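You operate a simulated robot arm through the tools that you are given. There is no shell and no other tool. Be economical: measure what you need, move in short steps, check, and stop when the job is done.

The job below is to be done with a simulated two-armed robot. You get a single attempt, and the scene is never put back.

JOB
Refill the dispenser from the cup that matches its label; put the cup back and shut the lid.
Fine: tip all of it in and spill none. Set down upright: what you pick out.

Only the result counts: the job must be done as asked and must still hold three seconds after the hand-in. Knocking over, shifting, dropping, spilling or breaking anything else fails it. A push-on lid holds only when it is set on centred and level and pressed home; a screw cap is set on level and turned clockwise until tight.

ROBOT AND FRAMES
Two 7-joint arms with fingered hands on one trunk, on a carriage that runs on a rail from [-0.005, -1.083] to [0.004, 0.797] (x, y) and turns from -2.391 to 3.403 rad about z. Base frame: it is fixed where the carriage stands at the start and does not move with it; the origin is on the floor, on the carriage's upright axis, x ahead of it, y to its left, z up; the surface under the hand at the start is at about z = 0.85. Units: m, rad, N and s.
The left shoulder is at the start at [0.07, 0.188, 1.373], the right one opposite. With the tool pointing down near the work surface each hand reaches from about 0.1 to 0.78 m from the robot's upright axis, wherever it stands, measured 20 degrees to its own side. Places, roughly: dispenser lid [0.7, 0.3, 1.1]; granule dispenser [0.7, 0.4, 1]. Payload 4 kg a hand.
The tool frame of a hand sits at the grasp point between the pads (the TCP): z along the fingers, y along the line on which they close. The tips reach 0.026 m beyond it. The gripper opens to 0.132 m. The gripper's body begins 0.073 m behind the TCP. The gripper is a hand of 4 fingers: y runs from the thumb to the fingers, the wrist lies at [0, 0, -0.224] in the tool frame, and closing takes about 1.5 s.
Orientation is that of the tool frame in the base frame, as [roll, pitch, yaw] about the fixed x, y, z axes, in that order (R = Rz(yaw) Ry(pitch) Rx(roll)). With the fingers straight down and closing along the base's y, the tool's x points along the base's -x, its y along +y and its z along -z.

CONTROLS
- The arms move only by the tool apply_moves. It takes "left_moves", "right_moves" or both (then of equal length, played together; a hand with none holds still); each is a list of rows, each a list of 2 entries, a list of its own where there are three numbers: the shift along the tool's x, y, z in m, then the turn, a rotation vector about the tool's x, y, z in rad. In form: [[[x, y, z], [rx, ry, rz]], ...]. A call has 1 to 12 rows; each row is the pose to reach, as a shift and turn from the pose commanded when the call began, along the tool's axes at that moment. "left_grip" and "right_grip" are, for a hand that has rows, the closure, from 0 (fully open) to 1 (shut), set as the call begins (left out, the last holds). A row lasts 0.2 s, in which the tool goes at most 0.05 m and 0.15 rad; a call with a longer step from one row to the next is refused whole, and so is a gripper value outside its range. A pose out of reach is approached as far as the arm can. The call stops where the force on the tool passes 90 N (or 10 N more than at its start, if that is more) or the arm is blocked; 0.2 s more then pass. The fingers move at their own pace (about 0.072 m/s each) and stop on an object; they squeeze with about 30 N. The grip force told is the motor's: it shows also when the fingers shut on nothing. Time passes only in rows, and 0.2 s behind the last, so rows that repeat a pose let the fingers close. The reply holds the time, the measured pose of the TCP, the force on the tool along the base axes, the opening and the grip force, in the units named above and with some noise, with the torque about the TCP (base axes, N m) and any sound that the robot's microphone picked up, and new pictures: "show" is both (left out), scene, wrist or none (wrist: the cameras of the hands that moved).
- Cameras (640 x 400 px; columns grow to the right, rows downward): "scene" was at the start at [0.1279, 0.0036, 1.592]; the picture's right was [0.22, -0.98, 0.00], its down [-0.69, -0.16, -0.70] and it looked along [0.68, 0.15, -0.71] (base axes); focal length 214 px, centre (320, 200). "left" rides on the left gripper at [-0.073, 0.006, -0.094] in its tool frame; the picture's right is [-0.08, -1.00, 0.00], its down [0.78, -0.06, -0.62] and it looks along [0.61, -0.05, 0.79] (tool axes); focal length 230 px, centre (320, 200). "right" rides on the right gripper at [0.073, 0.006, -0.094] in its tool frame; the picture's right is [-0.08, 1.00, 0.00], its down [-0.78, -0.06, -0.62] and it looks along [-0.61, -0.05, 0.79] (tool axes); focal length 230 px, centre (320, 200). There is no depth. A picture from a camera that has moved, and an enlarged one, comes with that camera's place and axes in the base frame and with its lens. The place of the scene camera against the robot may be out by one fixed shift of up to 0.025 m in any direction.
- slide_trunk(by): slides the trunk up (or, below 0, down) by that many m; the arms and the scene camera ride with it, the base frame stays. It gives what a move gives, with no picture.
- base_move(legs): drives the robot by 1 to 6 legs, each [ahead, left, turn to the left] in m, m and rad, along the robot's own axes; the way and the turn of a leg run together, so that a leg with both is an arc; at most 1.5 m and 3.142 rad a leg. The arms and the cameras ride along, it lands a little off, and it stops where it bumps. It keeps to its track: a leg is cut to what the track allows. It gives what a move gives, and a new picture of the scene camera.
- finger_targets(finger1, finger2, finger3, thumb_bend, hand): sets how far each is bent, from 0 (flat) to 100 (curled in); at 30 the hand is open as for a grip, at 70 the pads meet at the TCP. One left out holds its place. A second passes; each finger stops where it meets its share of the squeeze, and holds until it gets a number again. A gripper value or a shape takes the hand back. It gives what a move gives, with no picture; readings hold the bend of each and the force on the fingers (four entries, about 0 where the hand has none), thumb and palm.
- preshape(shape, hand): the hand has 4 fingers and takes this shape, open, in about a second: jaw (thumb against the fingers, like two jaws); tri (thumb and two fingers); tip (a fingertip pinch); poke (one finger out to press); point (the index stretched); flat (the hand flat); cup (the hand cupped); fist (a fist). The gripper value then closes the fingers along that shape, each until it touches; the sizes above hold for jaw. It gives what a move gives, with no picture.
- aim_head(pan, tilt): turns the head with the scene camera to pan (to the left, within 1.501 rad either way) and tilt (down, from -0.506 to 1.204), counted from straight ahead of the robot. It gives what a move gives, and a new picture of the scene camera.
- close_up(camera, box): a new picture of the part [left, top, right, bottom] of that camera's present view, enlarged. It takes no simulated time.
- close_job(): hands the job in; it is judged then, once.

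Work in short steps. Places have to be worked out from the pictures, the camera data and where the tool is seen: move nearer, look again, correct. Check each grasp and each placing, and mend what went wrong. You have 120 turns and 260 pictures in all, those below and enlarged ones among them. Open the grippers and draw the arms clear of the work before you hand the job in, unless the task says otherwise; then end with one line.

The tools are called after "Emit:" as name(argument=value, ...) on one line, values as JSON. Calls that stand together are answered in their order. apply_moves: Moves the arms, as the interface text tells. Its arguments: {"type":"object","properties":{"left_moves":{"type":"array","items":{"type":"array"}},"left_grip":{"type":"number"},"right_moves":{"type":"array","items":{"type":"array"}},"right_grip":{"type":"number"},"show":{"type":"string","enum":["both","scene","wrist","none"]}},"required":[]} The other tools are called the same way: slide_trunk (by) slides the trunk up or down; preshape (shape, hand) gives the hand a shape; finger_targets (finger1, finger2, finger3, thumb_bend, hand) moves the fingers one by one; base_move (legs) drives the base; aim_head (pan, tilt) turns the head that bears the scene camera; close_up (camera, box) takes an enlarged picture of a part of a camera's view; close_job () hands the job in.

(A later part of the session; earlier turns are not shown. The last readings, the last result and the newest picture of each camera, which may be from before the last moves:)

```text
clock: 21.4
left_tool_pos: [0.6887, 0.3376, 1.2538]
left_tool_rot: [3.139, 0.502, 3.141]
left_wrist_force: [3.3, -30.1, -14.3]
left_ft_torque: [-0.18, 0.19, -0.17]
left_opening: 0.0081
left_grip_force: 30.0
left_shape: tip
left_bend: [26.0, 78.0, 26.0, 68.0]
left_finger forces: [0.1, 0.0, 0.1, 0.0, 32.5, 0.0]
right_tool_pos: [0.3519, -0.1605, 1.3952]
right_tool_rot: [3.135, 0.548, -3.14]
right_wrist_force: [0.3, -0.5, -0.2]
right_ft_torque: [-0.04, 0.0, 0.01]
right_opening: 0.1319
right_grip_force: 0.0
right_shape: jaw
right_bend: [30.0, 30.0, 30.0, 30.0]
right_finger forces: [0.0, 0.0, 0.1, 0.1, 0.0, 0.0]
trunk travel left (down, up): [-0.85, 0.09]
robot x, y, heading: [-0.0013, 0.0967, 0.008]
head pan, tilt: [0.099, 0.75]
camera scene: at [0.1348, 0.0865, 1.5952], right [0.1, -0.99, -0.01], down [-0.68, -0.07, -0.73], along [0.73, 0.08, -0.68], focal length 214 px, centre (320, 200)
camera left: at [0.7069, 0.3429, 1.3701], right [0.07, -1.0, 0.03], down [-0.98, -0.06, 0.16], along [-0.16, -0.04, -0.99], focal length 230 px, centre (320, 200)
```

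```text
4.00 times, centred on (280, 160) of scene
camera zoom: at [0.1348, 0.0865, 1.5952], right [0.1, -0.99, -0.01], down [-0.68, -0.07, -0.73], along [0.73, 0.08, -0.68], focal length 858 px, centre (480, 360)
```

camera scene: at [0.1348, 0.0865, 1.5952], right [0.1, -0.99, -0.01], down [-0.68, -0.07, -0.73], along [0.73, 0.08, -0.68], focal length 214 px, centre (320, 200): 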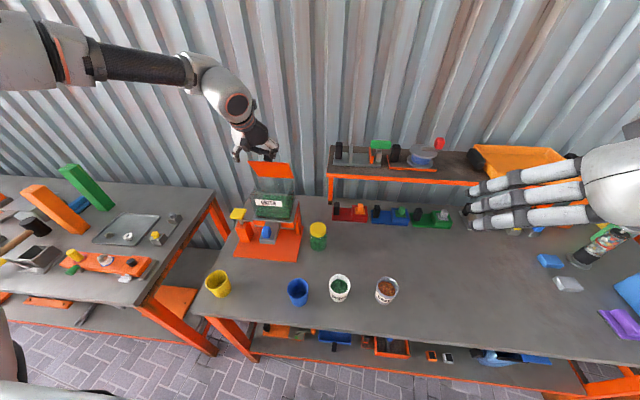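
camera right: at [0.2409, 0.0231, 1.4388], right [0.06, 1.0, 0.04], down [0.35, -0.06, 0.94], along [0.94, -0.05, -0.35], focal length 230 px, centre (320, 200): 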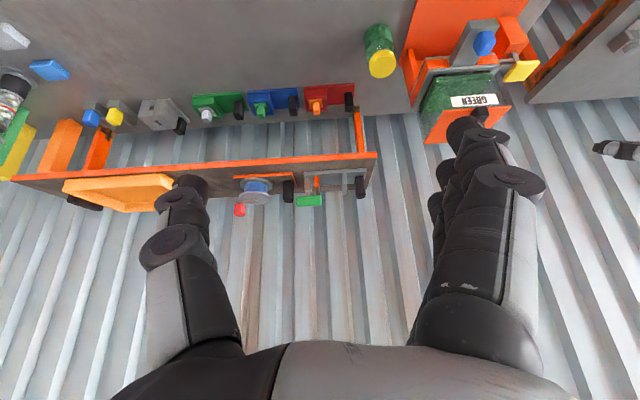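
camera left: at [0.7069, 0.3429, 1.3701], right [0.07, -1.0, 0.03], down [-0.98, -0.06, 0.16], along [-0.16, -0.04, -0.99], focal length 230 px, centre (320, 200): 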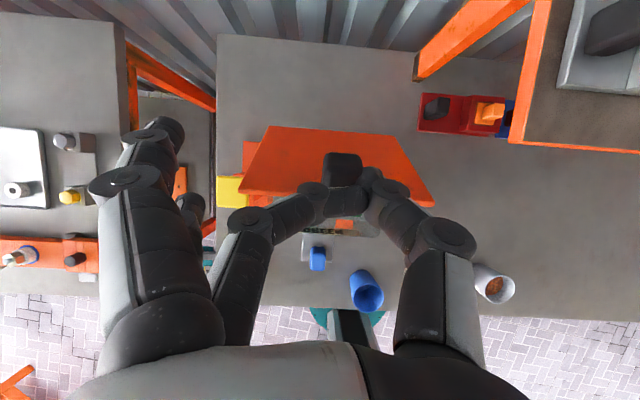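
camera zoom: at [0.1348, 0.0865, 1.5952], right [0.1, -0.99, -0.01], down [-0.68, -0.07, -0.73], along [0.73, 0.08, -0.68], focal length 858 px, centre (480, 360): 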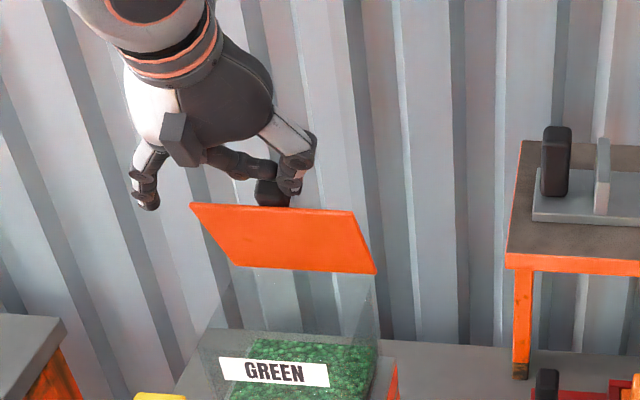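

The finger slipped in front of the knob, but the thumb's sideways press still holds the lid at about 63°. I keep that contact, tilt back to 45°, where the arm reached well, and ease the lid on to about 78°.

Emit:
apply_moves(left_moves=[[[0.0028, 0, 0.0004], [0, -0.14, 0]], [[0.0056, 0, 0.0008], [0, -0.28, 0]], [[-0.0063, 0, 0.004], [0, -0.28, 0]], [[-0.0177, 0, 0.0082], [0, -0.28, 0]], [[-0.0177, 0, 0.0082], [0, -0.28, 0]]])

Emit:
close_up(camera="scene", box=[200, 110, 360, 210])

```text
clock: 22.6
left_tool_pos: [0.7067, 0.3364, 1.2567]
left_tool_rot: [3.138, 0.783, 3.14]
left_wrist_force: [-0.5, -29.8, -4.8]
left_ft_torque: [-0.32, 0.25, -0.46]
left_opening: 0.0097
left_grip_force: 29.9
left_shape: tip
left_bend: [26.0, 78.0, 26.0, 70.0]
left_finger forces: [0.0, 0.1, 0.0, 0.1, 35.7, 0.0]
right_tool_pos: [0.3509, -0.1619, 1.3964]
right_tool_rot: [3.135, 0.55, 3.14]
right_wrist_force: [-0.3, -0.6, -0.4]
right_ft_torque: [-0.02, -0.02, -0.04]
right_opening: 0.1318
right_grip_force: 0.0
right_shape: jaw
right_bend: [30.0, 30.0, 30.0, 30.0]
right_finger forces: [0.0, 0.1, 0.0, 0.1, 0.1, 0.0]
trunk travel left (down, up): [-0.85, 0.09]
robot x, y, heading: [0.0016, 0.1003, 0.003]
head pan, tilt: [0.099, 0.75]
camera scene: at [0.1326, 0.0859, 1.5955], right [0.1, -0.99, -0.01], down [-0.68, -0.07, -0.73], along [0.73, 0.08, -0.68], focal length 214 px, centre (320, 200)
camera left: at [0.6915, 0.3417, 1.3737], right [0.06, -1.0, 0.05], down [-0.99, -0.06, -0.12], along [0.12, -0.04, -0.99], focal length 230 px, centre (320, 200)
```

scene: 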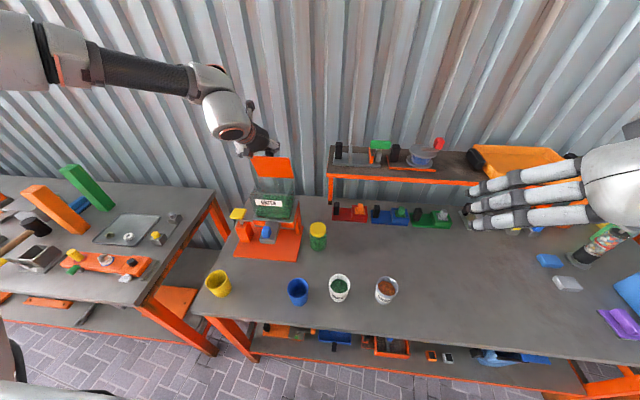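
left: 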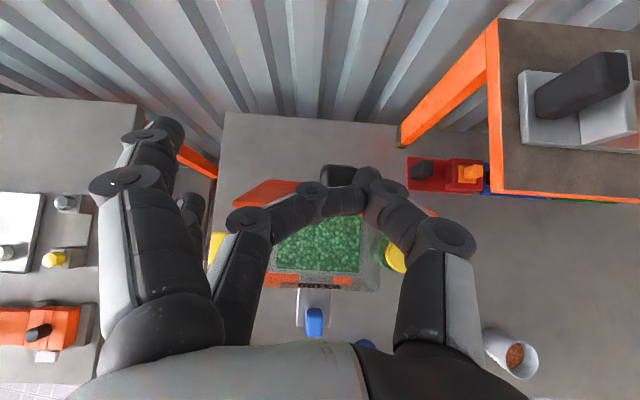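

```text
4.00 times, centred on (280, 160) of scene
camera zoom: at [0.1326, 0.0859, 1.5955], right [0.1, -0.99, -0.01], down [-0.68, -0.07, -0.73], along [0.73, 0.08, -0.68], focal length 858 px, centre (480, 360)
```

zoom: 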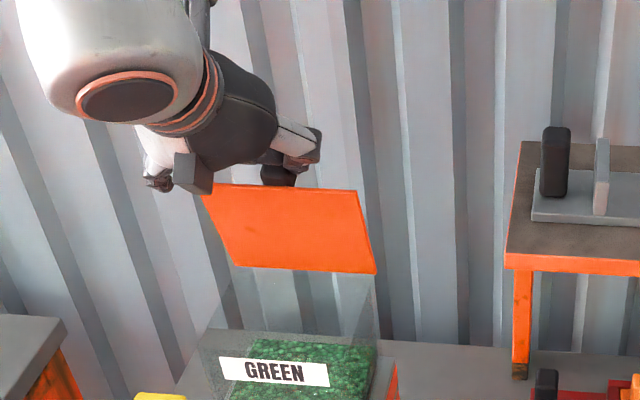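

That stayed within reach and the lid is at about 75°. I continue the arc past vertical to about 105°.

Emit:
apply_moves(left_moves=[[[-0.0074, 0, 0.007], [0, 0, 0]], [[-0.0144, 0, 0.0144], [0, 0, 0]], [[-0.0206, 0, 0.0225], [0, 0, 0]], [[-0.0262, 0, 0.031], [0, 0, 0]], [[-0.0308, 0, 0.04], [0, 0, 0]], [[-0.0348, 0, 0.0495], [0, 0, 0]], [[-0.0348, 0, 0.0495], [0, 0, 0]]])

Emit:
close_up(camera="scene", box=[200, 110, 360, 210])

```text
clock: 24.2
left_tool_pos: [0.7631, 0.3358, 1.2513]
left_tool_rot: [3.141, 0.795, -3.141]
left_wrist_force: [4.3, -26.4, 25.7]
left_ft_torque: [-0.74, 0.19, -0.44]
left_opening: 0.0114
left_grip_force: 29.7
left_shape: tip
left_bend: [26.0, 79.0, 26.0, 70.0]
left_finger forces: [0.1, 37.7, 0.1, 0.0, 36.9, 0.0]
right_tool_pos: [0.3469, -0.1618, 1.398]
right_tool_rot: [3.135, 0.554, 3.14]
right_wrist_force: [-0.3, 0.2, 0.0]
right_ft_torque: [-0.01, -0.01, 0.02]
right_opening: 0.1319
right_grip_force: 0.0
right_shape: jaw
right_bend: [30.0, 30.0, 30.0, 30.0]
right_finger forces: [0.1, 0.1, 0.0, 0.0, 0.0, 0.1]
trunk travel left (down, up): [-0.85, 0.09]
robot x, y, heading: [0.0011, 0.0999, 0.002]
head pan, tilt: [0.099, 0.75]
camera scene: at [0.1281, 0.0853, 1.5961], right [0.1, -0.99, -0.01], down [-0.68, -0.07, -0.73], along [0.73, 0.08, -0.68], focal length 214 px, centre (320, 200)
camera left: at [0.7476, 0.3412, 1.369], right [0.05, -1.0, 0.05], down [-0.99, -0.06, -0.13], along [0.13, -0.05, -0.99], focal length 230 px, centre (320, 200)
```

scene: 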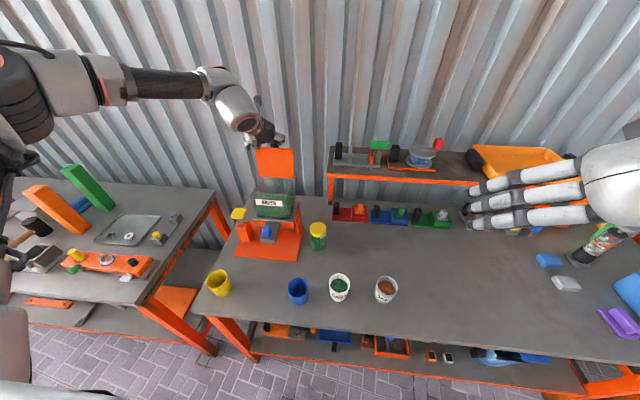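
left: 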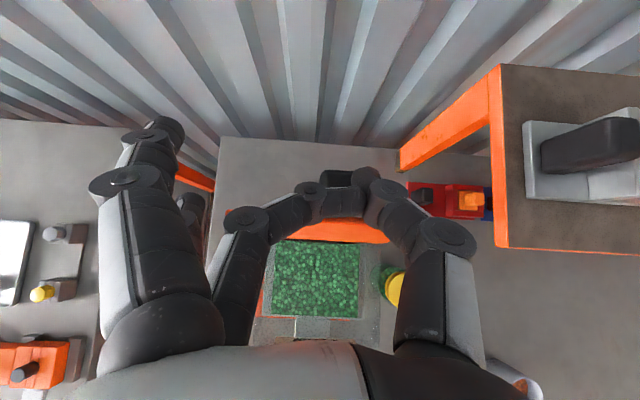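

```text
4.00 times, centred on (280, 160) of scene
camera zoom: at [0.1281, 0.0853, 1.5961], right [0.1, -0.99, -0.01], down [-0.68, -0.07, -0.73], along [0.73, 0.08, -0.68], focal length 858 px, centre (480, 360)
```

zoom: 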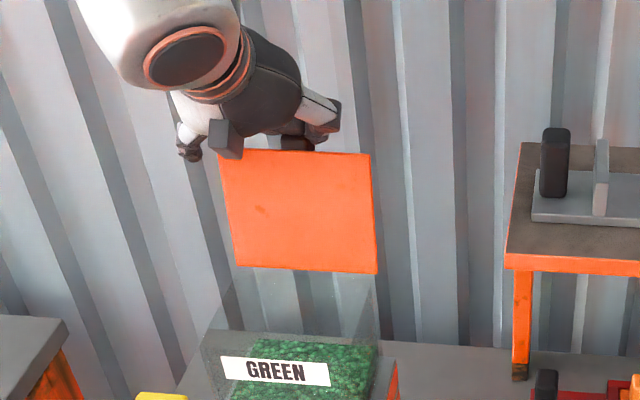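

The lid is just past vertical and the finger now presses on it. I ease up slightly and push further back to find the stop.

Emit:
apply_moves(left_moves=[[[-0.0085, 0, 0.0015], [0, 0, 0]], [[-0.014, 0, 0.008], [0, 0, 0]], [[-0.018, 0, 0.015], [0, 0, 0]], [[-0.02, 0, 0.022], [0, 0, 0]], [[-0.02, 0, 0.022], [0, 0, 0]]], show="wrist")

Emit:
close_up(camera="scene", box=[200, 110, 360, 210])

```text
clock: 25.4
left_tool_pos: [0.787, 0.3389, 1.2441]
left_tool_rot: [3.133, 0.777, 3.133]
left_wrist_force: [-12.3, -42.3, -18.4]
left_ft_torque: [0.0, 0.59, -0.85]
left_opening: 0.0107
left_grip_force: 30.1
left_shape: tip
left_bend: [26.0, 78.0, 26.0, 70.0]
left_finger forces: [0.1, 5.7, 0.0, 0.0, 42.3, 0.0]
left hand out of reach, approached as far as the arm can: row 3, 4, 5
right_tool_pos: [0.3497, -0.1646, 1.3963]
right_tool_rot: [3.131, 0.548, 3.14]
right_wrist_force: [-0.4, -0.1, 0.1]
right_ft_torque: [0.03, 0.02, -0.03]
right_opening: 0.132
right_grip_force: 0.0
right_shape: jaw
right_bend: [30.0, 30.0, 30.0, 30.0]
right_finger forces: [0.0, 0.0, 0.0, 0.0, 0.1, 0.0]
trunk travel left (down, up): [-0.85, 0.09]
robot x, y, heading: [-0.0009, 0.099, 0.004]
head pan, tilt: [0.099, 0.75]
camera left: at [0.7723, 0.3435, 1.3621], right [0.05, -1.0, 0.05], down [-0.99, -0.06, -0.11], along [0.12, -0.04, -0.99], focal length 230 px, centre (320, 200)
```

left: 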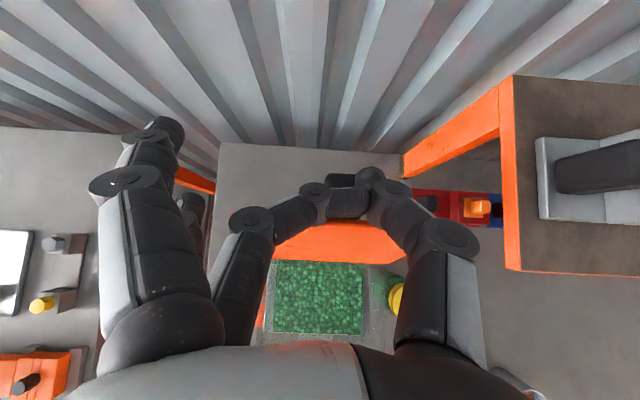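

```text
4.00 times, centred on (280, 160) of scene
camera zoom: at [0.1321, 0.0836, 1.5953], right [0.1, -0.99, -0.01], down [-0.68, -0.06, -0.73], along [0.73, 0.08, -0.68], focal length 858 px, centre (480, 360)
```

zoom: 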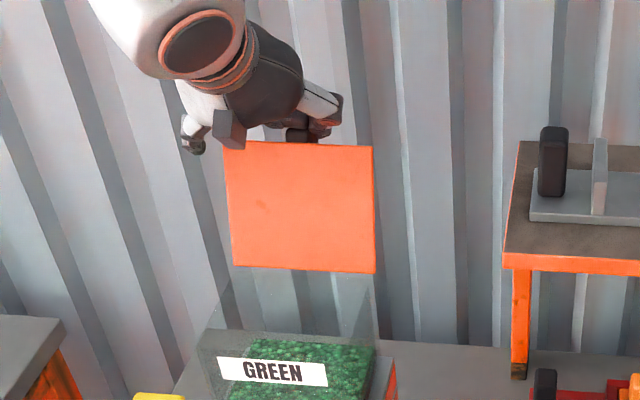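

The lid is well past vertical, about 105°, so it should stay open. I relieve the sideways load, open the fingers, then back off.

Emit:
apply_moves(left_moves=[[[0, -0.006, 0], [0, 0, 0]], [[0, -0.006, 0], [0, 0, 0]], [[0, -0.006, 0], [0, 0, 0]], [[0, -0.006, 0], [0, 0, 0]]], left_grip=0.6, show="wrist")

Emit:
close_up(camera="scene", box=[200, 110, 360, 210])

```text
clock: 26.4
left_tool_pos: [0.7846, 0.3475, 1.2496]
left_tool_rot: [-3.135, 0.792, -3.133]
left_wrist_force: [11.9, 2.5, 23.4]
left_ft_torque: [-0.74, -0.47, 0.34]
left_opening: 0.05
left_grip_force: 0.1
left_shape: tip
left_bend: [0.0, 73.0, 0.0, 71.0]
left_finger forces: [0.0, 0.0, 0.1, 0.1, 27.2, 0.0]
left hand out of reach, approached as far as the arm can: row 1, 2, 3, 4
right_tool_pos: [0.349, -0.1543, 1.3991]
right_tool_rot: [3.142, 0.552, -3.139]
right_wrist_force: [0.7, 1.0, -0.2]
right_ft_torque: [-0.04, 0.01, -0.03]
right_opening: 0.1321
right_grip_force: 0.0
right_shape: jaw
right_bend: [30.0, 30.0, 30.0, 30.0]
right_finger forces: [0.0, 0.0, 0.0, 0.1, 0.0, 0.1]
trunk travel left (down, up): [-0.85, 0.09]
robot x, y, heading: [-0.0022, 0.1032, 0.004]
head pan, tilt: [0.099, 0.75]
camera left: at [0.7697, 0.3533, 1.3679], right [0.06, -1.0, 0.06], down [-0.99, -0.07, -0.12], along [0.13, -0.05, -0.99], focal length 230 px, centre (320, 200)
```

left: 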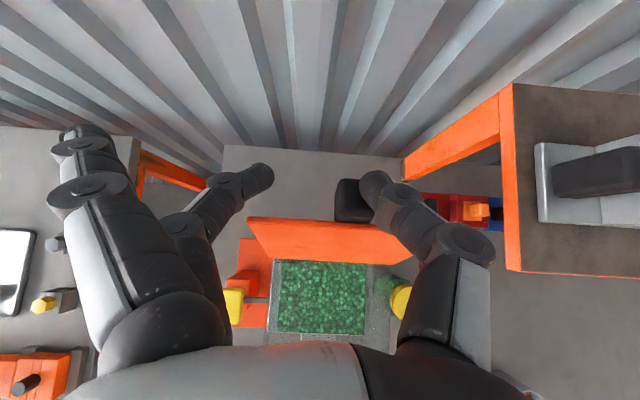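

```text
4.00 times, centred on (280, 160) of scene
camera zoom: at [0.1306, 0.095, 1.5959], right [0.1, -0.99, 0.0], down [-0.68, -0.07, -0.73], along [0.73, 0.07, -0.68], focal length 858 px, centre (480, 360)
```

zoom: 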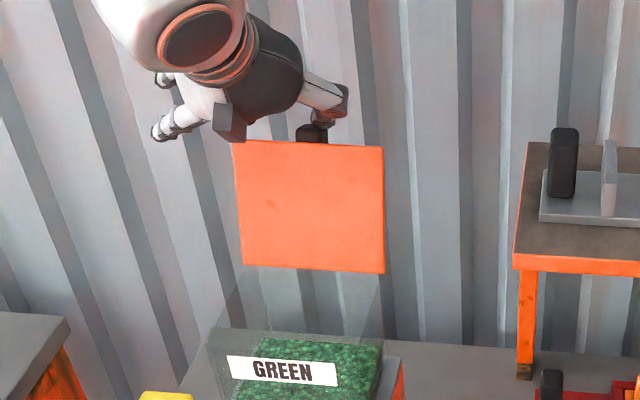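

The lid stays put; the thumb still rests on its edge. I lift straight up off it.

Emit:
apply_moves(left_moves=[[[-0.007, 0, -0.007], [0, 0, 0]], [[-0.021, 0, -0.021], [0, 0, 0]], [[-0.045, 0, -0.045], [0, 0, 0]], [[-0.045, 0, -0.045], [0, 0, 0]]], show="wrist")

Emit:
close_up(camera="scene", box=[200, 110, 360, 210])

```text
clock: 27.4
left_tool_pos: [0.7862, 0.3456, 1.3095]
left_tool_rot: [-3.139, 0.784, -3.139]
left_wrist_force: [0.1, 0.1, -0.2]
left_ft_torque: [0.03, -0.02, 0.01]
left_opening: 0.0518
left_grip_force: 0.0
left_shape: tip
left_bend: [0.0, 73.0, 0.0, 70.0]
left_finger forces: [0.0, 0.0, 0.1, 0.0, 0.0, 0.0]
right_tool_pos: [0.3507, -0.1556, 1.3968]
right_tool_rot: [3.141, 0.549, -3.139]
right_wrist_force: [0.3, 1.2, 0.3]
right_ft_torque: [-0.02, 0.03, 0.03]
right_opening: 0.1317
right_grip_force: 0.0
right_shape: jaw
right_bend: [30.0, 30.0, 30.0, 30.0]
right_finger forces: [0.1, 0.1, 0.1, 0.0, 0.0, 0.0]
trunk travel left (down, up): [-0.85, 0.09]
robot x, y, heading: [0.001, 0.0982, -0.002]
head pan, tilt: [0.099, 0.75]
camera left: at [0.7704, 0.3509, 1.4275], right [0.06, -1.0, 0.06], down [-0.99, -0.06, -0.12], along [0.12, -0.05, -0.99], focal length 230 px, centre (320, 200)
```

left: 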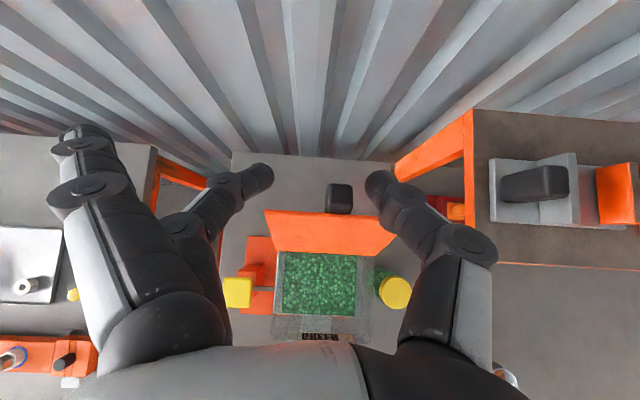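

```text
4.00 times, centred on (280, 160) of scene
camera zoom: at [0.1325, 0.0939, 1.5954], right [0.1, -0.99, 0.0], down [-0.68, -0.07, -0.73], along [0.73, 0.07, -0.68], focal length 858 px, centre (480, 360)
```

zoom: 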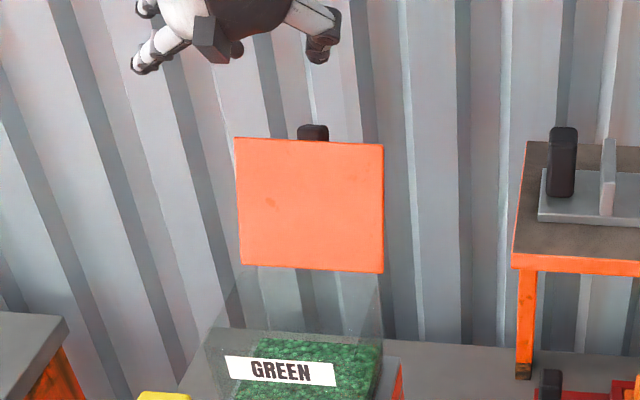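

The lid stays open past vertical. I plan to pour with the left hand, which reaches here well, by rolling about the tool axis. I first test with the empty hand that this roll can be reached over the hopper.

Emit:
preshape(hand="left", shape="jaw")

Emit:
apply_moves(left_moves=[[[0.03, 0, -0.03], [0, 0, 0]], [[0.0636, 0, -0.0636], [0, 0, 0]], [[0.09, 0.002, -0.04], [0, 0, 0]], [[0.11, 0.004, -0.015], [0, -0.15, 0]], [[0.117, 0.004, -0.012], [0, -0.3, 0]], [[0.117, 0.004, -0.012], [0, -0.3, 0]]])

```text
clock: 28.3
left_tool_pos: [0.7838, 0.3459, 1.31]
left_tool_rot: [-3.139, 0.784, -3.138]
left_wrist_force: [1.0, -0.2, -0.2]
left_ft_torque: [0.01, 0.01, 0.04]
left_opening: 0.1324
left_grip_force: 0.1
left_shape: jaw
left_bend: [30.0, 30.0, 30.0, 30.0]
left_finger forces: [0.0, 0.1, 0.0, 0.0, 0.0, 0.0]
right_tool_pos: [0.3493, -0.1547, 1.3969]
right_tool_rot: [-3.142, 0.55, 3.142]
right_wrist_force: [0.6, -0.4, 0.2]
right_ft_torque: [-0.04, 0.01, -0.02]
right_opening: 0.132
right_grip_force: 0.0
right_shape: jaw
right_bend: [30.0, 30.0, 30.0, 30.0]
right_finger forces: [0.1, 0.0, 0.1, 0.0, 0.1, 0.0]
trunk travel left (down, up): [-0.85, 0.09]
robot x, y, heading: [0.0001, 0.1012, 0.008]
head pan, tilt: [0.099, 0.75]
```

```text
clock: 29.7
left_tool_pos: [0.6935, 0.3486, 1.2335]
left_tool_rot: [-3.138, 1.086, -3.137]
left_wrist_force: [0.0, -0.1, -0.6]
left_ft_torque: [-0.04, 0.01, -0.01]
left_opening: 0.1323
left_grip_force: 0.0
left_shape: jaw
left_bend: [30.0, 30.0, 30.0, 30.0]
left_finger forces: [0.0, 0.1, 0.1, 0.0, 0.0, 0.1]
right_tool_pos: [0.3508, -0.1541, 1.3971]
right_tool_rot: [-3.141, 0.55, -3.139]
right_wrist_force: [-0.3, 0.4, 0.1]
right_ft_torque: [-0.07, -0.01, 0.03]
right_opening: 0.1319
right_grip_force: 0.1
right_shape: jaw
right_bend: [30.0, 30.0, 30.0, 30.0]
right_finger forces: [0.1, 0.0, 0.1, 0.0, 0.1, 0.1]
trunk travel left (down, up): [-0.85, 0.09]
robot x, y, heading: [0.004, 0.1027, 0.003]
head pan, tilt: [0.099, 0.75]
camera scene: at [0.1329, 0.0941, 1.5954], right [0.1, -0.99, 0.0], down [-0.68, -0.07, -0.73], along [0.73, 0.07, -0.68], focal length 214 px, centre (320, 200)
camera left: at [0.6451, 0.3548, 1.343], right [0.04, -1.0, 0.07], down [-0.91, -0.06, -0.41], along [0.41, -0.05, -0.91], focal length 230 px, centre (320, 200)
```

scene: 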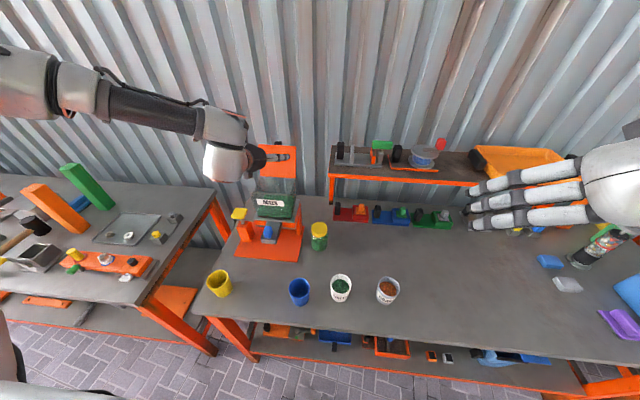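
left: 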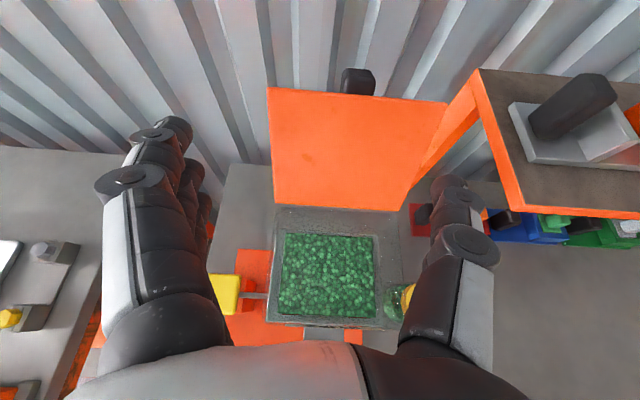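

The view shows the opening clearly: x 0.635–0.745, y 0.255–0.395 at z≈1.11, with the granules well below the rim. I raise the hand to nearly horizontal, then test the roll.

Emit:
apply_moves(left_moves=[[[0, 0, 0], [0, -0.12, 0]], [[0, 0, 0], [0, -0.25, 0]], [[0, 0, 0], [0, -0.25, 0]]], show="none")

Emit:
apply_moves(left_moves=[[[0, 0, 0], [0, 0, 0.15]], [[0, 0, 0], [0, 0, 0.3]], [[0, 0, 0], [0, 0, 0.45]], [[0, 0, 0], [0, 0, 0.6]], [[0, 0, 0], [0, 0, 0.75]], [[0, 0, 0], [0, 0, 0.9]], [[0, 0, 0], [0, 0, 1.05]], [[0, 0, 0], [0, 0, 1.2]], [[0, 0, 0], [0, 0, 1.35]], [[0, 0, 0], [0, 0, 1.5]], [[0, 0, 0], [0, 0, 1.65]], [[0, 0, 0], [0, 0, 1.8]]])

```text
clock: 30.5
left_tool_pos: [0.6964, 0.3451, 1.2508]
left_tool_rot: [-3.138, 1.32, -3.132]
left_wrist_force: [-0.3, -0.1, -0.1]
left_ft_torque: [-0.01, 0.02, -0.01]
left_opening: 0.1323
left_grip_force: 0.0
left_shape: jaw
left_bend: [30.0, 30.0, 30.0, 30.0]
left_finger forces: [0.0, 0.1, 0.1, 0.1, 0.0, 0.0]
left hand out of reach, approached as far as the arm can: row 2, 3
right_tool_pos: [0.3492, -0.1543, 1.3977]
right_tool_rot: [-3.141, 0.549, -3.141]
right_wrist_force: [0.6, -0.7, -0.3]
right_ft_torque: [-0.01, -0.02, -0.01]
right_opening: 0.1317
right_grip_force: 0.2
right_shape: jaw
right_bend: [30.0, 30.0, 30.0, 30.0]
right_finger forces: [0.0, 0.0, 0.0, 0.0, 0.1, 0.0]
trunk travel left (down, up): [-0.85, 0.09]
robot x, y, heading: [0.0014, 0.1017, 0.005]
head pan, tilt: [0.099, 0.75]
```

```text
clock: 33.1
left_tool_pos: [0.6955, 0.3474, 1.2512]
left_tool_rot: [1.822, -0.223, 1.522]
left_wrist_force: [-0.2, -0.7, -0.4]
left_ft_torque: [0.01, 0.0, -0.01]
left_opening: 0.1318
left_grip_force: 0.0
left_shape: jaw
left_bend: [30.0, 30.0, 30.0, 30.0]
left_finger forces: [0.0, 0.0, 0.0, 0.0, 0.1, 0.0]
left hand out of reach, approached as far as the arm can: row 1, 2, 5, 6
right_tool_pos: [0.3496, -0.1532, 1.3972]
right_tool_rot: [-3.141, 0.549, -3.138]
right_wrist_force: [0.3, 0.6, -0.3]
right_ft_torque: [0.0, 0.02, 0.01]
right_opening: 0.1318
right_grip_force: 0.0
right_shape: jaw
right_bend: [30.0, 30.0, 30.0, 30.0]
right_finger forces: [0.1, 0.0, 0.0, 0.0, 0.1, 0.0]
trunk travel left (down, up): [-0.85, 0.09]
robot x, y, heading: [-0.0003, 0.0987, 0.007]
head pan, tilt: [0.099, 0.75]
camera scene: at [0.1319, 0.0965, 1.5955], right [0.1, -0.99, 0.0], down [-0.68, -0.07, -0.73], along [0.73, 0.07, -0.68], focal length 214 px, centre (320, 200)
camera left: at [0.6024, 0.2736, 1.2637], right [-0.24, 0.15, -0.96], down [-0.58, 0.77, 0.27], along [0.78, 0.62, -0.1], focal length 230 px, centre (320, 200)
```

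scene: 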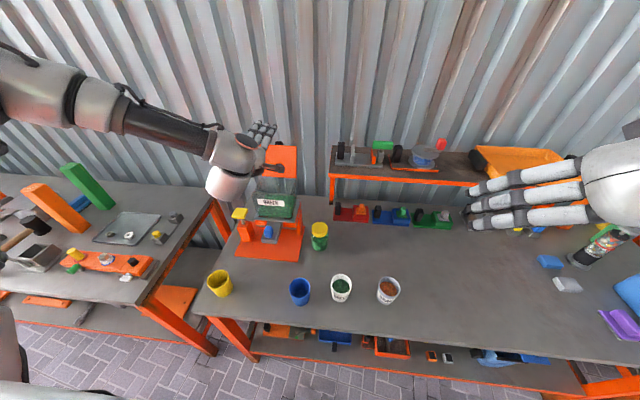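
left: 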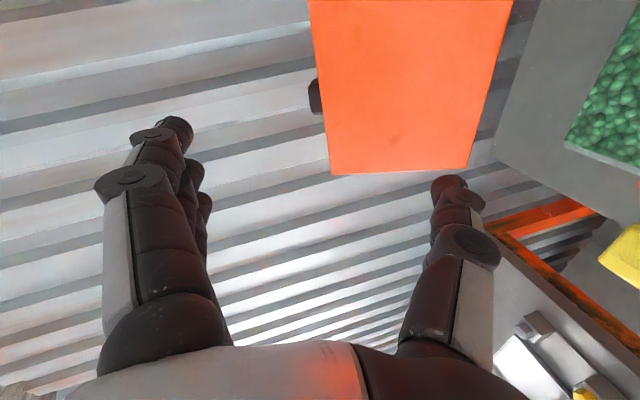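

A roll of 1.8 rad works. I continue toward 2.5 rad.

Emit:
apply_moves(left_moves=[[[0, 0, 0], [0, 0, 0.15]], [[0, 0, 0], [0, 0, 0.3]], [[0, 0, 0], [0, 0, 0.45]], [[0, 0, 0], [0, 0, 0.6]], [[0, 0, 0], [0, 0, 0.7]]], show="none")

```text
clock: 34.3
left_tool_pos: [0.696, 0.3443, 1.2516]
left_tool_rot: [1.967, -0.892, 1.264]
left_wrist_force: [-0.4, -0.4, -0.1]
left_ft_torque: [0.0, 0.0, 0.02]
left_opening: 0.1318
left_grip_force: 0.1
left_shape: jaw
left_bend: [30.0, 30.0, 30.0, 30.0]
left_finger forces: [0.0, 0.0, 0.1, 0.0, 0.1, 0.0]
right_tool_pos: [0.3504, -0.155, 1.3982]
right_tool_rot: [3.141, 0.55, -3.142]
right_wrist_force: [-0.6, -0.5, 0.2]
right_ft_torque: [0.02, 0.0, -0.02]
right_opening: 0.1318
right_grip_force: 0.1
right_shape: jaw
right_bend: [30.0, 30.0, 30.0, 30.0]
right_finger forces: [0.0, 0.0, 0.1, 0.0, 0.0, 0.0]
trunk travel left (down, up): [-0.85, 0.09]
robot x, y, heading: [0.0011, 0.0957, 0.005]
head pan, tilt: [0.099, 0.75]
```

A full 2.5 rad roll is reachable. I roll back and draw the hand back toward the cup.

Emit:
apply_moves(left_moves=[[[0, 0, 0], [0, 0, -0.15]], [[0, 0, 0], [0, 0, -0.3]], [[0, 0, 0], [0, 0, -0.45]], [[0, 0, 0], [0, 0, -0.6]], [[0, 0, 0], [0, 0, -0.75]], [[0, 0, 0], [0, 0, -0.9]], [[0, 0, 0], [0, 0, -1.05]], [[0, 0, 0], [0, 0, -1.2]], [[0, 0, 0], [0, 0, -1.35]], [[0, 0, 0], [0, 0, -1.5]], [[0, 0, 0], [0, 0, -1.65]], [[0, 0, 0], [0, 0, -1.75]]], show="none")

Emit:
apply_moves(left_moves=[[[0, 0, -0.03], [0, 0, -0.15]], [[0, 0, -0.07], [0, 0, -0.3]], [[0, 0, -0.11], [0, 0, -0.45]], [[0, 0, -0.15], [0, 0, -0.6]], [[0, 0, -0.19], [0, 0, -0.75]], [[0, 0, -0.22], [0, 0, -0.75]], [[0, 0, -0.22], [0, 0, -0.75]]], show="none")

```text
clock: 36.9
left_tool_pos: [0.6966, 0.3492, 1.2527]
left_tool_rot: [1.925, 0.794, 1.834]
left_wrist_force: [-0.7, 0.5, 0.0]
left_ft_torque: [-0.01, 0.01, -0.06]
left_opening: 0.1324
left_grip_force: 0.0
left_shape: jaw
left_bend: [30.0, 30.0, 30.0, 30.0]
left_finger forces: [0.1, 0.0, 0.0, 0.0, 0.0, 0.1]
left hand out of reach, approached as far as the arm can: row 10, 11, 12
right_tool_pos: [0.3492, -0.1494, 1.3985]
right_tool_rot: [-3.137, 0.55, -3.137]
right_wrist_force: [0.4, 0.4, 0.7]
right_ft_torque: [-0.05, -0.02, -0.04]
right_opening: 0.132
right_grip_force: 0.0
right_shape: jaw
right_bend: [30.0, 30.0, 30.0, 30.0]
right_finger forces: [0.1, 0.1, 0.0, 0.0, 0.0, 0.1]
trunk travel left (down, up): [-0.85, 0.09]
robot x, y, heading: [0.0012, 0.1028, 0.001]
head pan, tilt: [0.099, 0.75]
```

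```text
clock: 38.5
left_tool_pos: [0.5415, 0.3357, 1.3259]
left_tool_rot: [-3.14, 1.335, -3.137]
left_wrist_force: [0.0, -0.3, -0.5]
left_ft_torque: [-0.04, -0.02, 0.0]
left_opening: 0.132
left_grip_force: 0.0
left_shape: jaw
left_bend: [30.0, 30.0, 30.0, 30.0]
left_finger forces: [0.0, 0.0, 0.0, 0.1, 0.0, 0.0]
left hand out of reach, approached as far as the arm can: row 5, 6, 7
right_tool_pos: [0.3492, -0.1562, 1.398]
right_tool_rot: [3.14, 0.552, -3.139]
right_wrist_force: [-0.2, -1.2, 0.0]
right_ft_torque: [0.0, -0.06, 0.03]
right_opening: 0.132
right_grip_force: 0.0
right_shape: jaw
right_bend: [30.0, 30.0, 30.0, 30.0]
right_finger forces: [0.0, 0.0, 0.0, 0.0, 0.0, 0.1]
trunk travel left (down, up): [-0.85, 0.09]
robot x, y, heading: [-0.0002, 0.103, -0.0]
head pan, tilt: [0.099, 0.75]
```

Horizontal attitudes get cramped close to the body, so I drive right to put the cup well on the left arm's side. I then look again.

Emit:
base_move(legs=[[0, -0.4, 0]])

```text
clock: 41.0
left_tool_pos: [0.5405, -0.059, 1.3245]
left_tool_rot: [-3.13, 1.335, -3.122]
left_wrist_force: [-0.2, -0.5, 0.5]
left_ft_torque: [0.01, 0.01, 0.02]
left_opening: 0.1319
left_grip_force: 0.1
left_shape: jaw
left_bend: [30.0, 30.0, 30.0, 30.0]
left_finger forces: [0.1, 0.0, 0.0, 0.0, 0.1, 0.0]
right_tool_pos: [0.3479, -0.5513, 1.3978]
right_tool_rot: [-3.141, 0.549, -3.135]
right_wrist_force: [0.2, -0.3, 0.0]
right_ft_torque: [0.01, 0.02, -0.02]
right_opening: 0.1319
right_grip_force: 0.1
right_shape: jaw
right_bend: [30.0, 30.0, 30.0, 30.0]
right_finger forces: [0.0, 0.1, 0.0, 0.1, 0.1, 0.0]
trunk travel left (down, up): [-0.85, 0.09]
robot x, y, heading: [0.0026, -0.3029, 0.008]
head pan, tilt: [0.099, 0.75]
camera scene: at [0.1299, -0.3024, 1.5955], right [0.11, -0.99, 0.0], down [-0.68, -0.07, -0.73], along [0.73, 0.08, -0.68], focal length 214 px, centre (320, 200)
```

scene: 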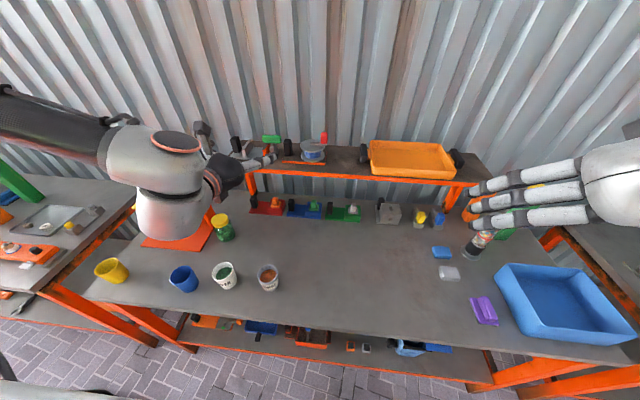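

I lower the left hand toward the front of the cup, keeping its near-horizontal attitude.

Emit:
apply_moves(left_moves=[[[0.04, 0.016, -0.01], [0, 0, 0]], [[0.08, 0.032, -0.02], [0, 0, 0]], [[0.12, 0.048, -0.03], [0, 0, 0]], [[0.16, 0.064, -0.04], [0, 0, 0]], [[0.2, 0.08, -0.05], [0, 0, 0]], [[0.24, 0.096, -0.06], [0, 0, 0]], [[0.28, 0.112, -0.07], [0, 0, 0]], [[0.3, 0.125, -0.0717], [0, 0, 0]], [[0.3, 0.125, -0.0717], [0, 0, 0]]])

```text
clock: 43.0
left_tool_pos: [0.4008, 0.0639, 1.054]
left_tool_rot: [2.862, 1.327, 2.803]
left_wrist_force: [-0.1, 2.4, -0.2]
left_ft_torque: [-0.08, -0.03, -0.14]
left_opening: 0.1319
left_grip_force: 0.1
left_shape: jaw
left_bend: [30.0, 30.0, 30.0, 30.0]
left_finger forces: [0.1, 0.0, 0.0, 0.0, 0.0, 0.0]
left hand out of reach, approached as far as the arm can: row 1, 2, 3, 4, 5, 6, 7
right_tool_pos: [0.3485, -0.55, 1.3979]
right_tool_rot: [-3.138, 0.552, -3.134]
right_wrist_force: [-0.3, -0.6, -0.3]
right_ft_torque: [-0.03, 0.04, 0.01]
right_opening: 0.1322
right_grip_force: 0.1
right_shape: jaw
right_bend: [30.0, 30.0, 30.0, 30.0]
right_finger forces: [0.2, 0.1, 0.0, 0.1, 0.0, 0.0]
trunk travel left (down, up): [-0.85, 0.09]
robot x, y, heading: [-0.0059, -0.3001, 0.005]
head pan, tilt: [0.099, 0.75]
camera scene: at [0.1287, -0.3015, 1.5956], right [0.11, -0.99, 0.0], down [-0.68, -0.07, -0.73], along [0.73, 0.08, -0.68], focal length 214 px, centre (320, 200)
camera left: at [0.3269, 0.0679, 1.1474], right [-0.05, -1.0, 0.01], down [-0.78, 0.03, -0.62], along [0.62, -0.04, -0.78], focal length 230 px, centre (320, 200)
```

scene: 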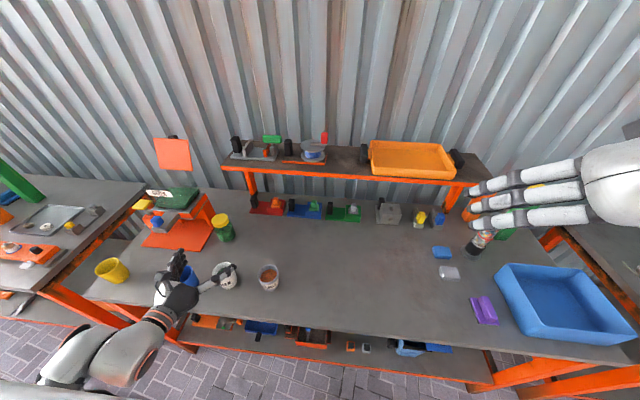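
left: 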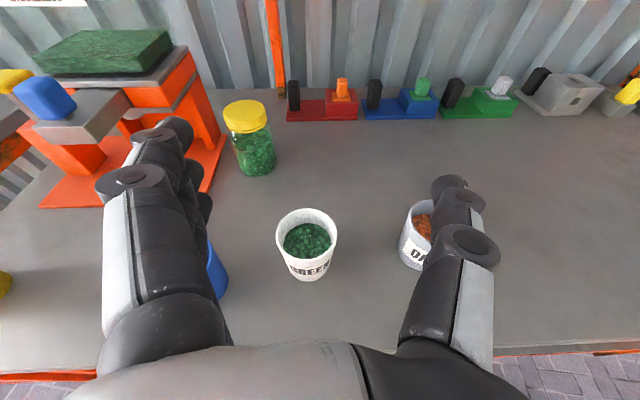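

The cup is seen well: centre about (0.457, 0.074), rim diameter about 0.069 and height about 0.08. I half close the hand so it clears the neighbouring cups, then lower it in front of the cup.

Emit:
apply_moves(left_moves=[[[0.0, 0, -0.02], [0, 0, -0.03]], [[0.03, 0, -0.02], [0, 0, -0.0685]], [[0.06, -0.001, -0.015], [0, 0, -0.0685]], [[0.095, -0.002, -0.01], [0, 0, -0.0685]], [[0.13, -0.003, -0.0046], [0, 0, -0.0685]], [[0.1595, -0.003, -0.0046], [0, 0, -0.0685]], [[0.1595, -0.003, -0.0046], [0, 0, -0.0685]]], left_grip=0.25)

```text
clock: 44.5
left_tool_pos: [0.3546, 0.0595, 0.8962]
left_tool_rot: [-2.86, 1.324, -2.845]
left_wrist_force: [-0.4, 0.9, 0.2]
left_ft_torque: [0.02, 0.03, 0.0]
left_opening: 0.0994
left_grip_force: 0.1
left_shape: jaw
left_bend: [63.0, 63.0, 63.0, 60.0]
left_finger forces: [0.1, 0.1, 0.0, 0.0, 0.0, 0.0]
right_tool_pos: [0.348, -0.552, 1.3982]
right_tool_rot: [3.14, 0.55, -3.134]
right_wrist_force: [0.6, -0.3, -0.1]
right_ft_torque: [-0.01, -0.02, 0.01]
right_opening: 0.1318
right_grip_force: 0.1
right_shape: jaw
right_bend: [30.0, 30.0, 30.0, 30.0]
right_finger forces: [0.1, 0.1, 0.0, 0.1, 0.1, 0.1]
trunk travel left (down, up): [-0.85, 0.09]
robot x, y, heading: [-0.0024, -0.2981, 0.006]
head pan, tilt: [0.099, 0.75]
camera scene: at [0.1296, -0.3046, 1.5955], right [0.11, -0.99, 0.0], down [-0.68, -0.07, -0.73], along [0.73, 0.08, -0.68], focal length 214 px, centre (320, 200)
camera left: at [0.2809, 0.0702, 0.9888], right [0.04, -0.99, 0.14], down [-0.78, -0.12, -0.61], along [0.62, -0.09, -0.78], focal length 230 px, centre (320, 200)
```

scene: 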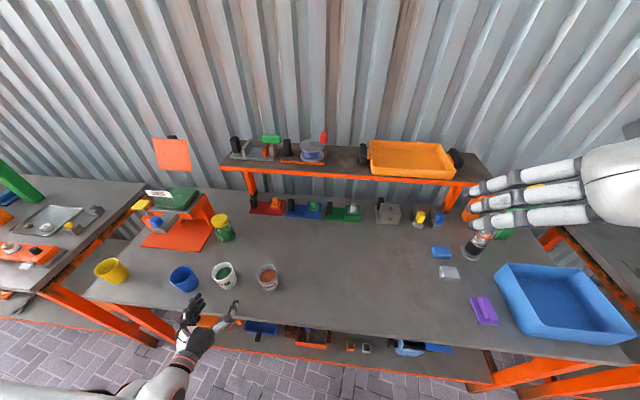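
left: 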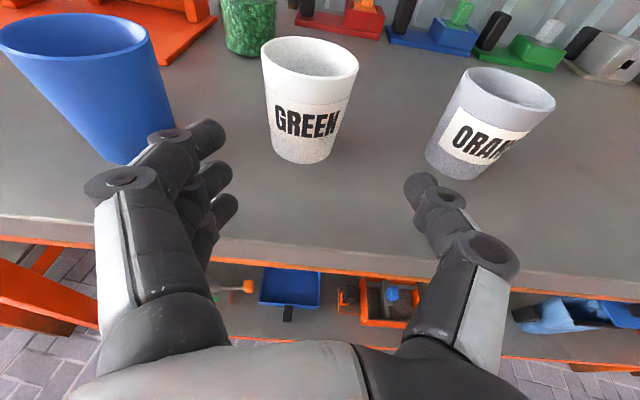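

The cup is confirmed at (0.456, 0.0745), rim z≈0.924. I level the roll and slide forward around it, keeping clear of the blue cup.

Emit:
apply_moves(left_moves=[[[-0.005, 0.006, 0.01], [0, 0, 0.0685]], [[-0.01, 0.0123, 0.035], [0, 0, 0.0685]], [[-0.0145, 0.0123, 0.06], [0, 0, 0.0685]], [[-0.0145, 0.0123, 0.06], [0, 0, 0.0685]]])

```text
clock: 45.5
left_tool_pos: [0.4168, 0.0736, 0.8958]
left_tool_rot: [-3.139, 1.333, -3.133]
left_wrist_force: [-0.1, -0.1, 0.0]
left_ft_torque: [0.0, 0.0, 0.0]
left_opening: 0.0992
left_grip_force: 0.1
left_shape: jaw
left_bend: [63.0, 63.0, 63.0, 60.0]
left_finger forces: [0.0, 0.1, 0.1, 0.1, 0.1, 0.0]
right_tool_pos: [0.3465, -0.5534, 1.3985]
right_tool_rot: [-3.141, 0.552, -3.136]
right_wrist_force: [-0.1, 0.1, -0.5]
right_ft_torque: [-0.04, 0.03, -0.01]
right_opening: 0.1321
right_grip_force: 0.0
right_shape: jaw
right_bend: [30.0, 30.0, 30.0, 30.0]
right_finger forces: [0.1, 0.0, 0.1, 0.0, 0.0, 0.1]
trunk travel left (down, up): [-0.85, 0.09]
robot x, y, heading: [-0.0034, -0.3027, 0.008]
head pan, tilt: [0.099, 0.75]
camera scene: at [0.1293, -0.3053, 1.5956], right [0.11, -0.99, 0.0], down [-0.68, -0.07, -0.73], along [0.73, 0.08, -0.68], focal length 214 px, centre (320, 200)
camera left: at [0.3427, 0.0789, 0.9885], right [0.02, -1.0, 0.08], down [-0.78, -0.07, -0.62], along [0.62, -0.04, -0.78], focal length 230 px, centre (320, 200)
```

scene: 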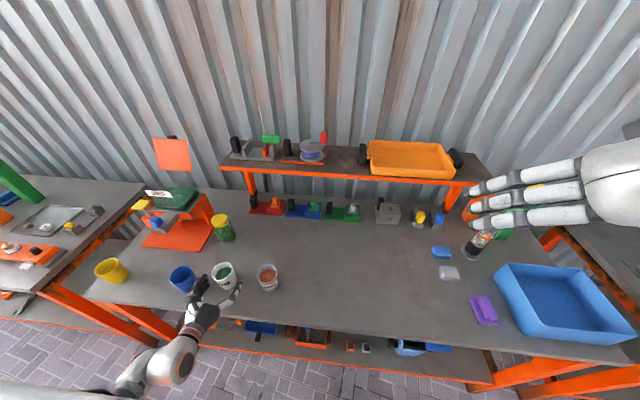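
left: 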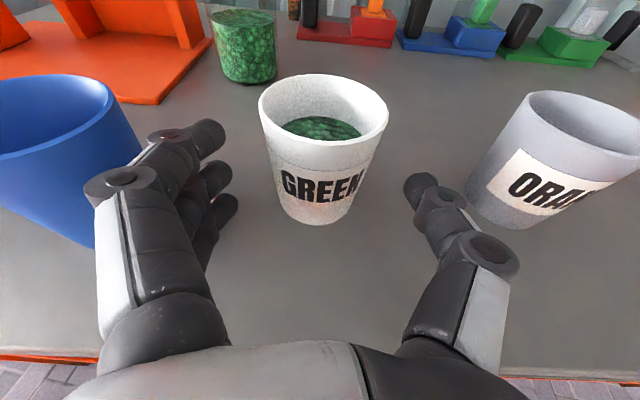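

The cup is centred between the fingers and nothing touches. I close a little and go the last 0.039 m.

Emit:
apply_moves(left_moves=[[[-0.002, 0.0005, 0.01], [0, 0, 0]], [[-0.004, 0.001, 0.02], [0, 0, 0]], [[-0.006, 0.001, 0.03], [0, 0, 0]], [[-0.008, 0.001, 0.038], [0, 0, 0]], [[-0.008, 0.001, 0.038], [0, 0, 0]]], left_grip=0.31, show="wrist")

Emit:
close_up(camera="scene", box=[140, 230, 300, 330])

```text
clock: 46.8
left_tool_pos: [0.4558, 0.0734, 0.894]
left_tool_rot: [-3.134, 1.332, -3.128]
left_wrist_force: [0.0, -0.5, -0.2]
left_ft_torque: [0.01, -0.02, 0.0]
left_opening: 0.0915
left_grip_force: 0.1
left_shape: jaw
left_bend: [68.0, 68.0, 68.0, 64.0]
left_finger forces: [0.0, 0.0, 0.0, 0.0, 0.0, 0.0]
right_tool_pos: [0.3487, -0.5522, 1.3969]
right_tool_rot: [-3.141, 0.55, -3.135]
right_wrist_force: [0.4, 0.1, 0.4]
right_ft_torque: [0.01, 0.0, -0.02]
right_opening: 0.1317
right_grip_force: 0.0
right_shape: jaw
right_bend: [30.0, 30.0, 30.0, 30.0]
right_finger forces: [0.0, 0.1, 0.0, 0.1, 0.1, 0.0]
trunk travel left (down, up): [-0.85, 0.09]
robot x, y, heading: [-0.0023, -0.3009, 0.009]
head pan, tilt: [0.099, 0.75]
camera left: at [0.3818, 0.0797, 0.9872], right [0.02, -1.0, 0.08], down [-0.78, -0.07, -0.62], along [0.62, -0.04, -0.78], focal length 230 px, centre (320, 200)
```

left: 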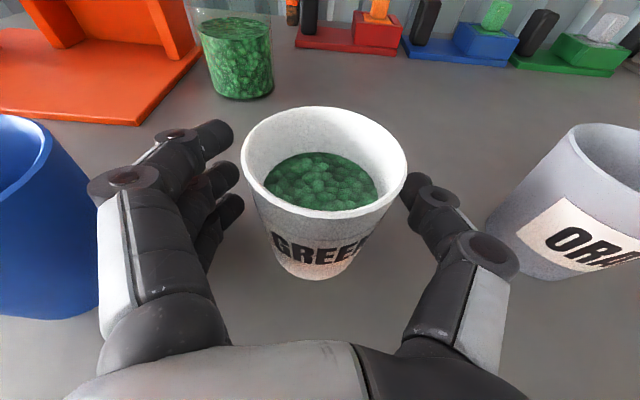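

```text
4.00 times, centred on (220, 280) of scene
camera zoom: at [0.1295, -0.305, 1.5956], right [0.11, -0.99, 0.0], down [-0.68, -0.07, -0.73], along [0.73, 0.08, -0.68], focal length 858 px, centre (720, -120)
```

zoom: 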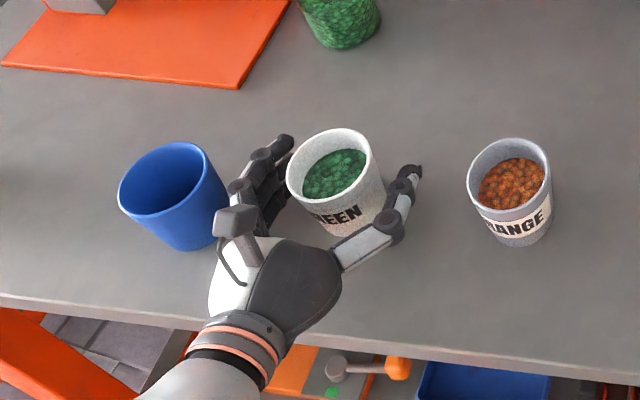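

The cup sits well between the fingers and the blue cup is clear. I close the hand.

Emit:
apply_moves(left_moves=[[[0, 0, 0], [0, 0, 0]], [[0, 0, 0], [0, 0, 0]], [[0, 0, 0], [0, 0, 0]], [[0, 0, 0], [0, 0, 0]], [[0, 0, 0], [0, 0, 0]], [[0, 0, 0], [0, 0, 0]]], left_grip=0.9, show="wrist")

```text
clock: 48.1
left_tool_pos: [0.456, 0.0748, 0.8929]
left_tool_rot: [-3.138, 1.334, -3.129]
left_wrist_force: [-0.5, 0.1, -0.2]
left_ft_torque: [0.06, 0.02, -0.01]
left_opening: 0.0467
left_grip_force: 29.6
left_shape: jaw
left_bend: [73.0, 74.0, 73.0, 73.0]
left_finger forces: [8.4, 9.2, 9.8, 0.1, 26.3, 0.1]
right_tool_pos: [0.3492, -0.5531, 1.3973]
right_tool_rot: [3.14, 0.549, -3.137]
right_wrist_force: [1.2, 0.1, -0.4]
right_ft_torque: [0.0, 0.01, 0.01]
right_opening: 0.132
right_grip_force: 0.0
right_shape: jaw
right_bend: [30.0, 30.0, 30.0, 30.0]
right_finger forces: [0.1, 0.0, 0.1, 0.1, 0.0, 0.1]
trunk travel left (down, up): [-0.85, 0.09]
robot x, y, heading: [0.0015, -0.3018, 0.005]
head pan, tilt: [0.099, 0.75]
camera left: at [0.382, 0.0798, 0.9871], right [0.02, -1.0, 0.08], down [-0.78, -0.07, -0.62], along [0.62, -0.04, -0.78], focal length 230 px, centre (320, 200)
```

left: 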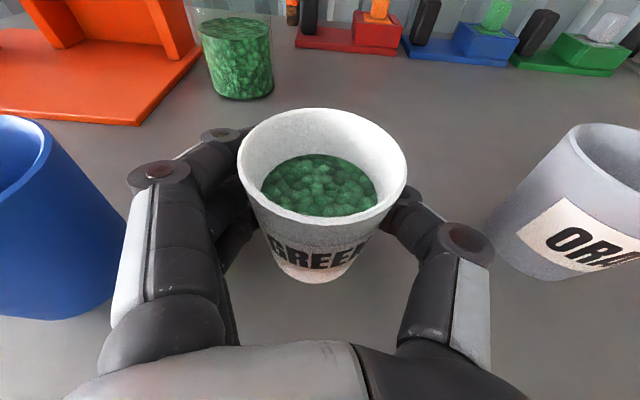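

Cup gripped (30 N shared over all the fingers). I lift gently and watch its attitude.

Emit:
apply_moves(left_moves=[[[-0.005, 0, -0.0012], [0, 0, 0]], [[-0.015, 0, -0.0036], [0, 0, 0]], [[-0.03, 0, -0.0073], [0, 0, 0]], [[-0.05, 0, -0.0121], [0, 0, 0]], [[-0.075, 0, -0.0182], [0, 0, 0]], [[-0.1, 0, -0.0243], [0, 0, 0]], [[-0.117, 0, -0.0284], [0, 0, 0]], [[-0.117, 0, -0.0284], [0, 0, 0]]], show="wrist")

```text
clock: 50.0
left_tool_pos: [0.4568, 0.0756, 1.0149]
left_tool_rot: [-3.134, 1.332, -3.129]
left_wrist_force: [-0.3, 0.1, -1.2]
left_ft_torque: [0.0, 0.03, 0.01]
left_opening: 0.047
left_grip_force: 29.8
left_shape: jaw
left_bend: [73.0, 74.0, 73.0, 73.0]
left_finger forces: [8.3, 9.2, 9.9, 0.0, 26.1, 0.0]
right_tool_pos: [0.349, -0.5531, 1.398]
right_tool_rot: [-3.141, 0.55, -3.134]
right_wrist_force: [-0.6, -0.6, 0.6]
right_ft_torque: [0.01, 0.02, 0.04]
right_opening: 0.132
right_grip_force: 0.1
right_shape: jaw
right_bend: [30.0, 30.0, 30.0, 30.0]
right_finger forces: [0.0, 0.1, 0.0, 0.1, 0.0, 0.0]
trunk travel left (down, up): [-0.85, 0.09]
robot x, y, heading: [0.0015, -0.3016, 0.005]
head pan, tilt: [0.099, 0.75]
camera left: at [0.3827, 0.0799, 1.1082], right [0.02, -1.0, 0.08], down [-0.78, -0.07, -0.62], along [0.62, -0.04, -0.78], focal length 230 px, centre (320, 200)
```

left: 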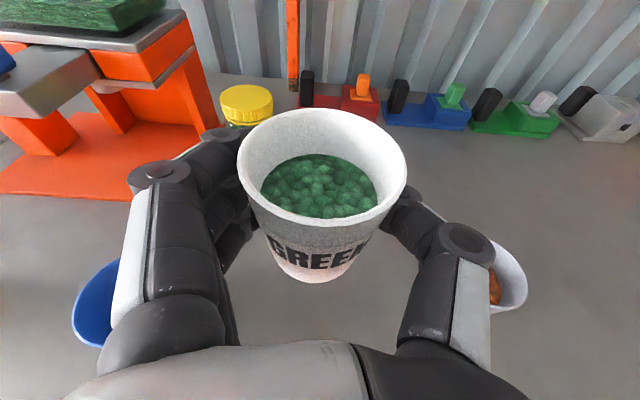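

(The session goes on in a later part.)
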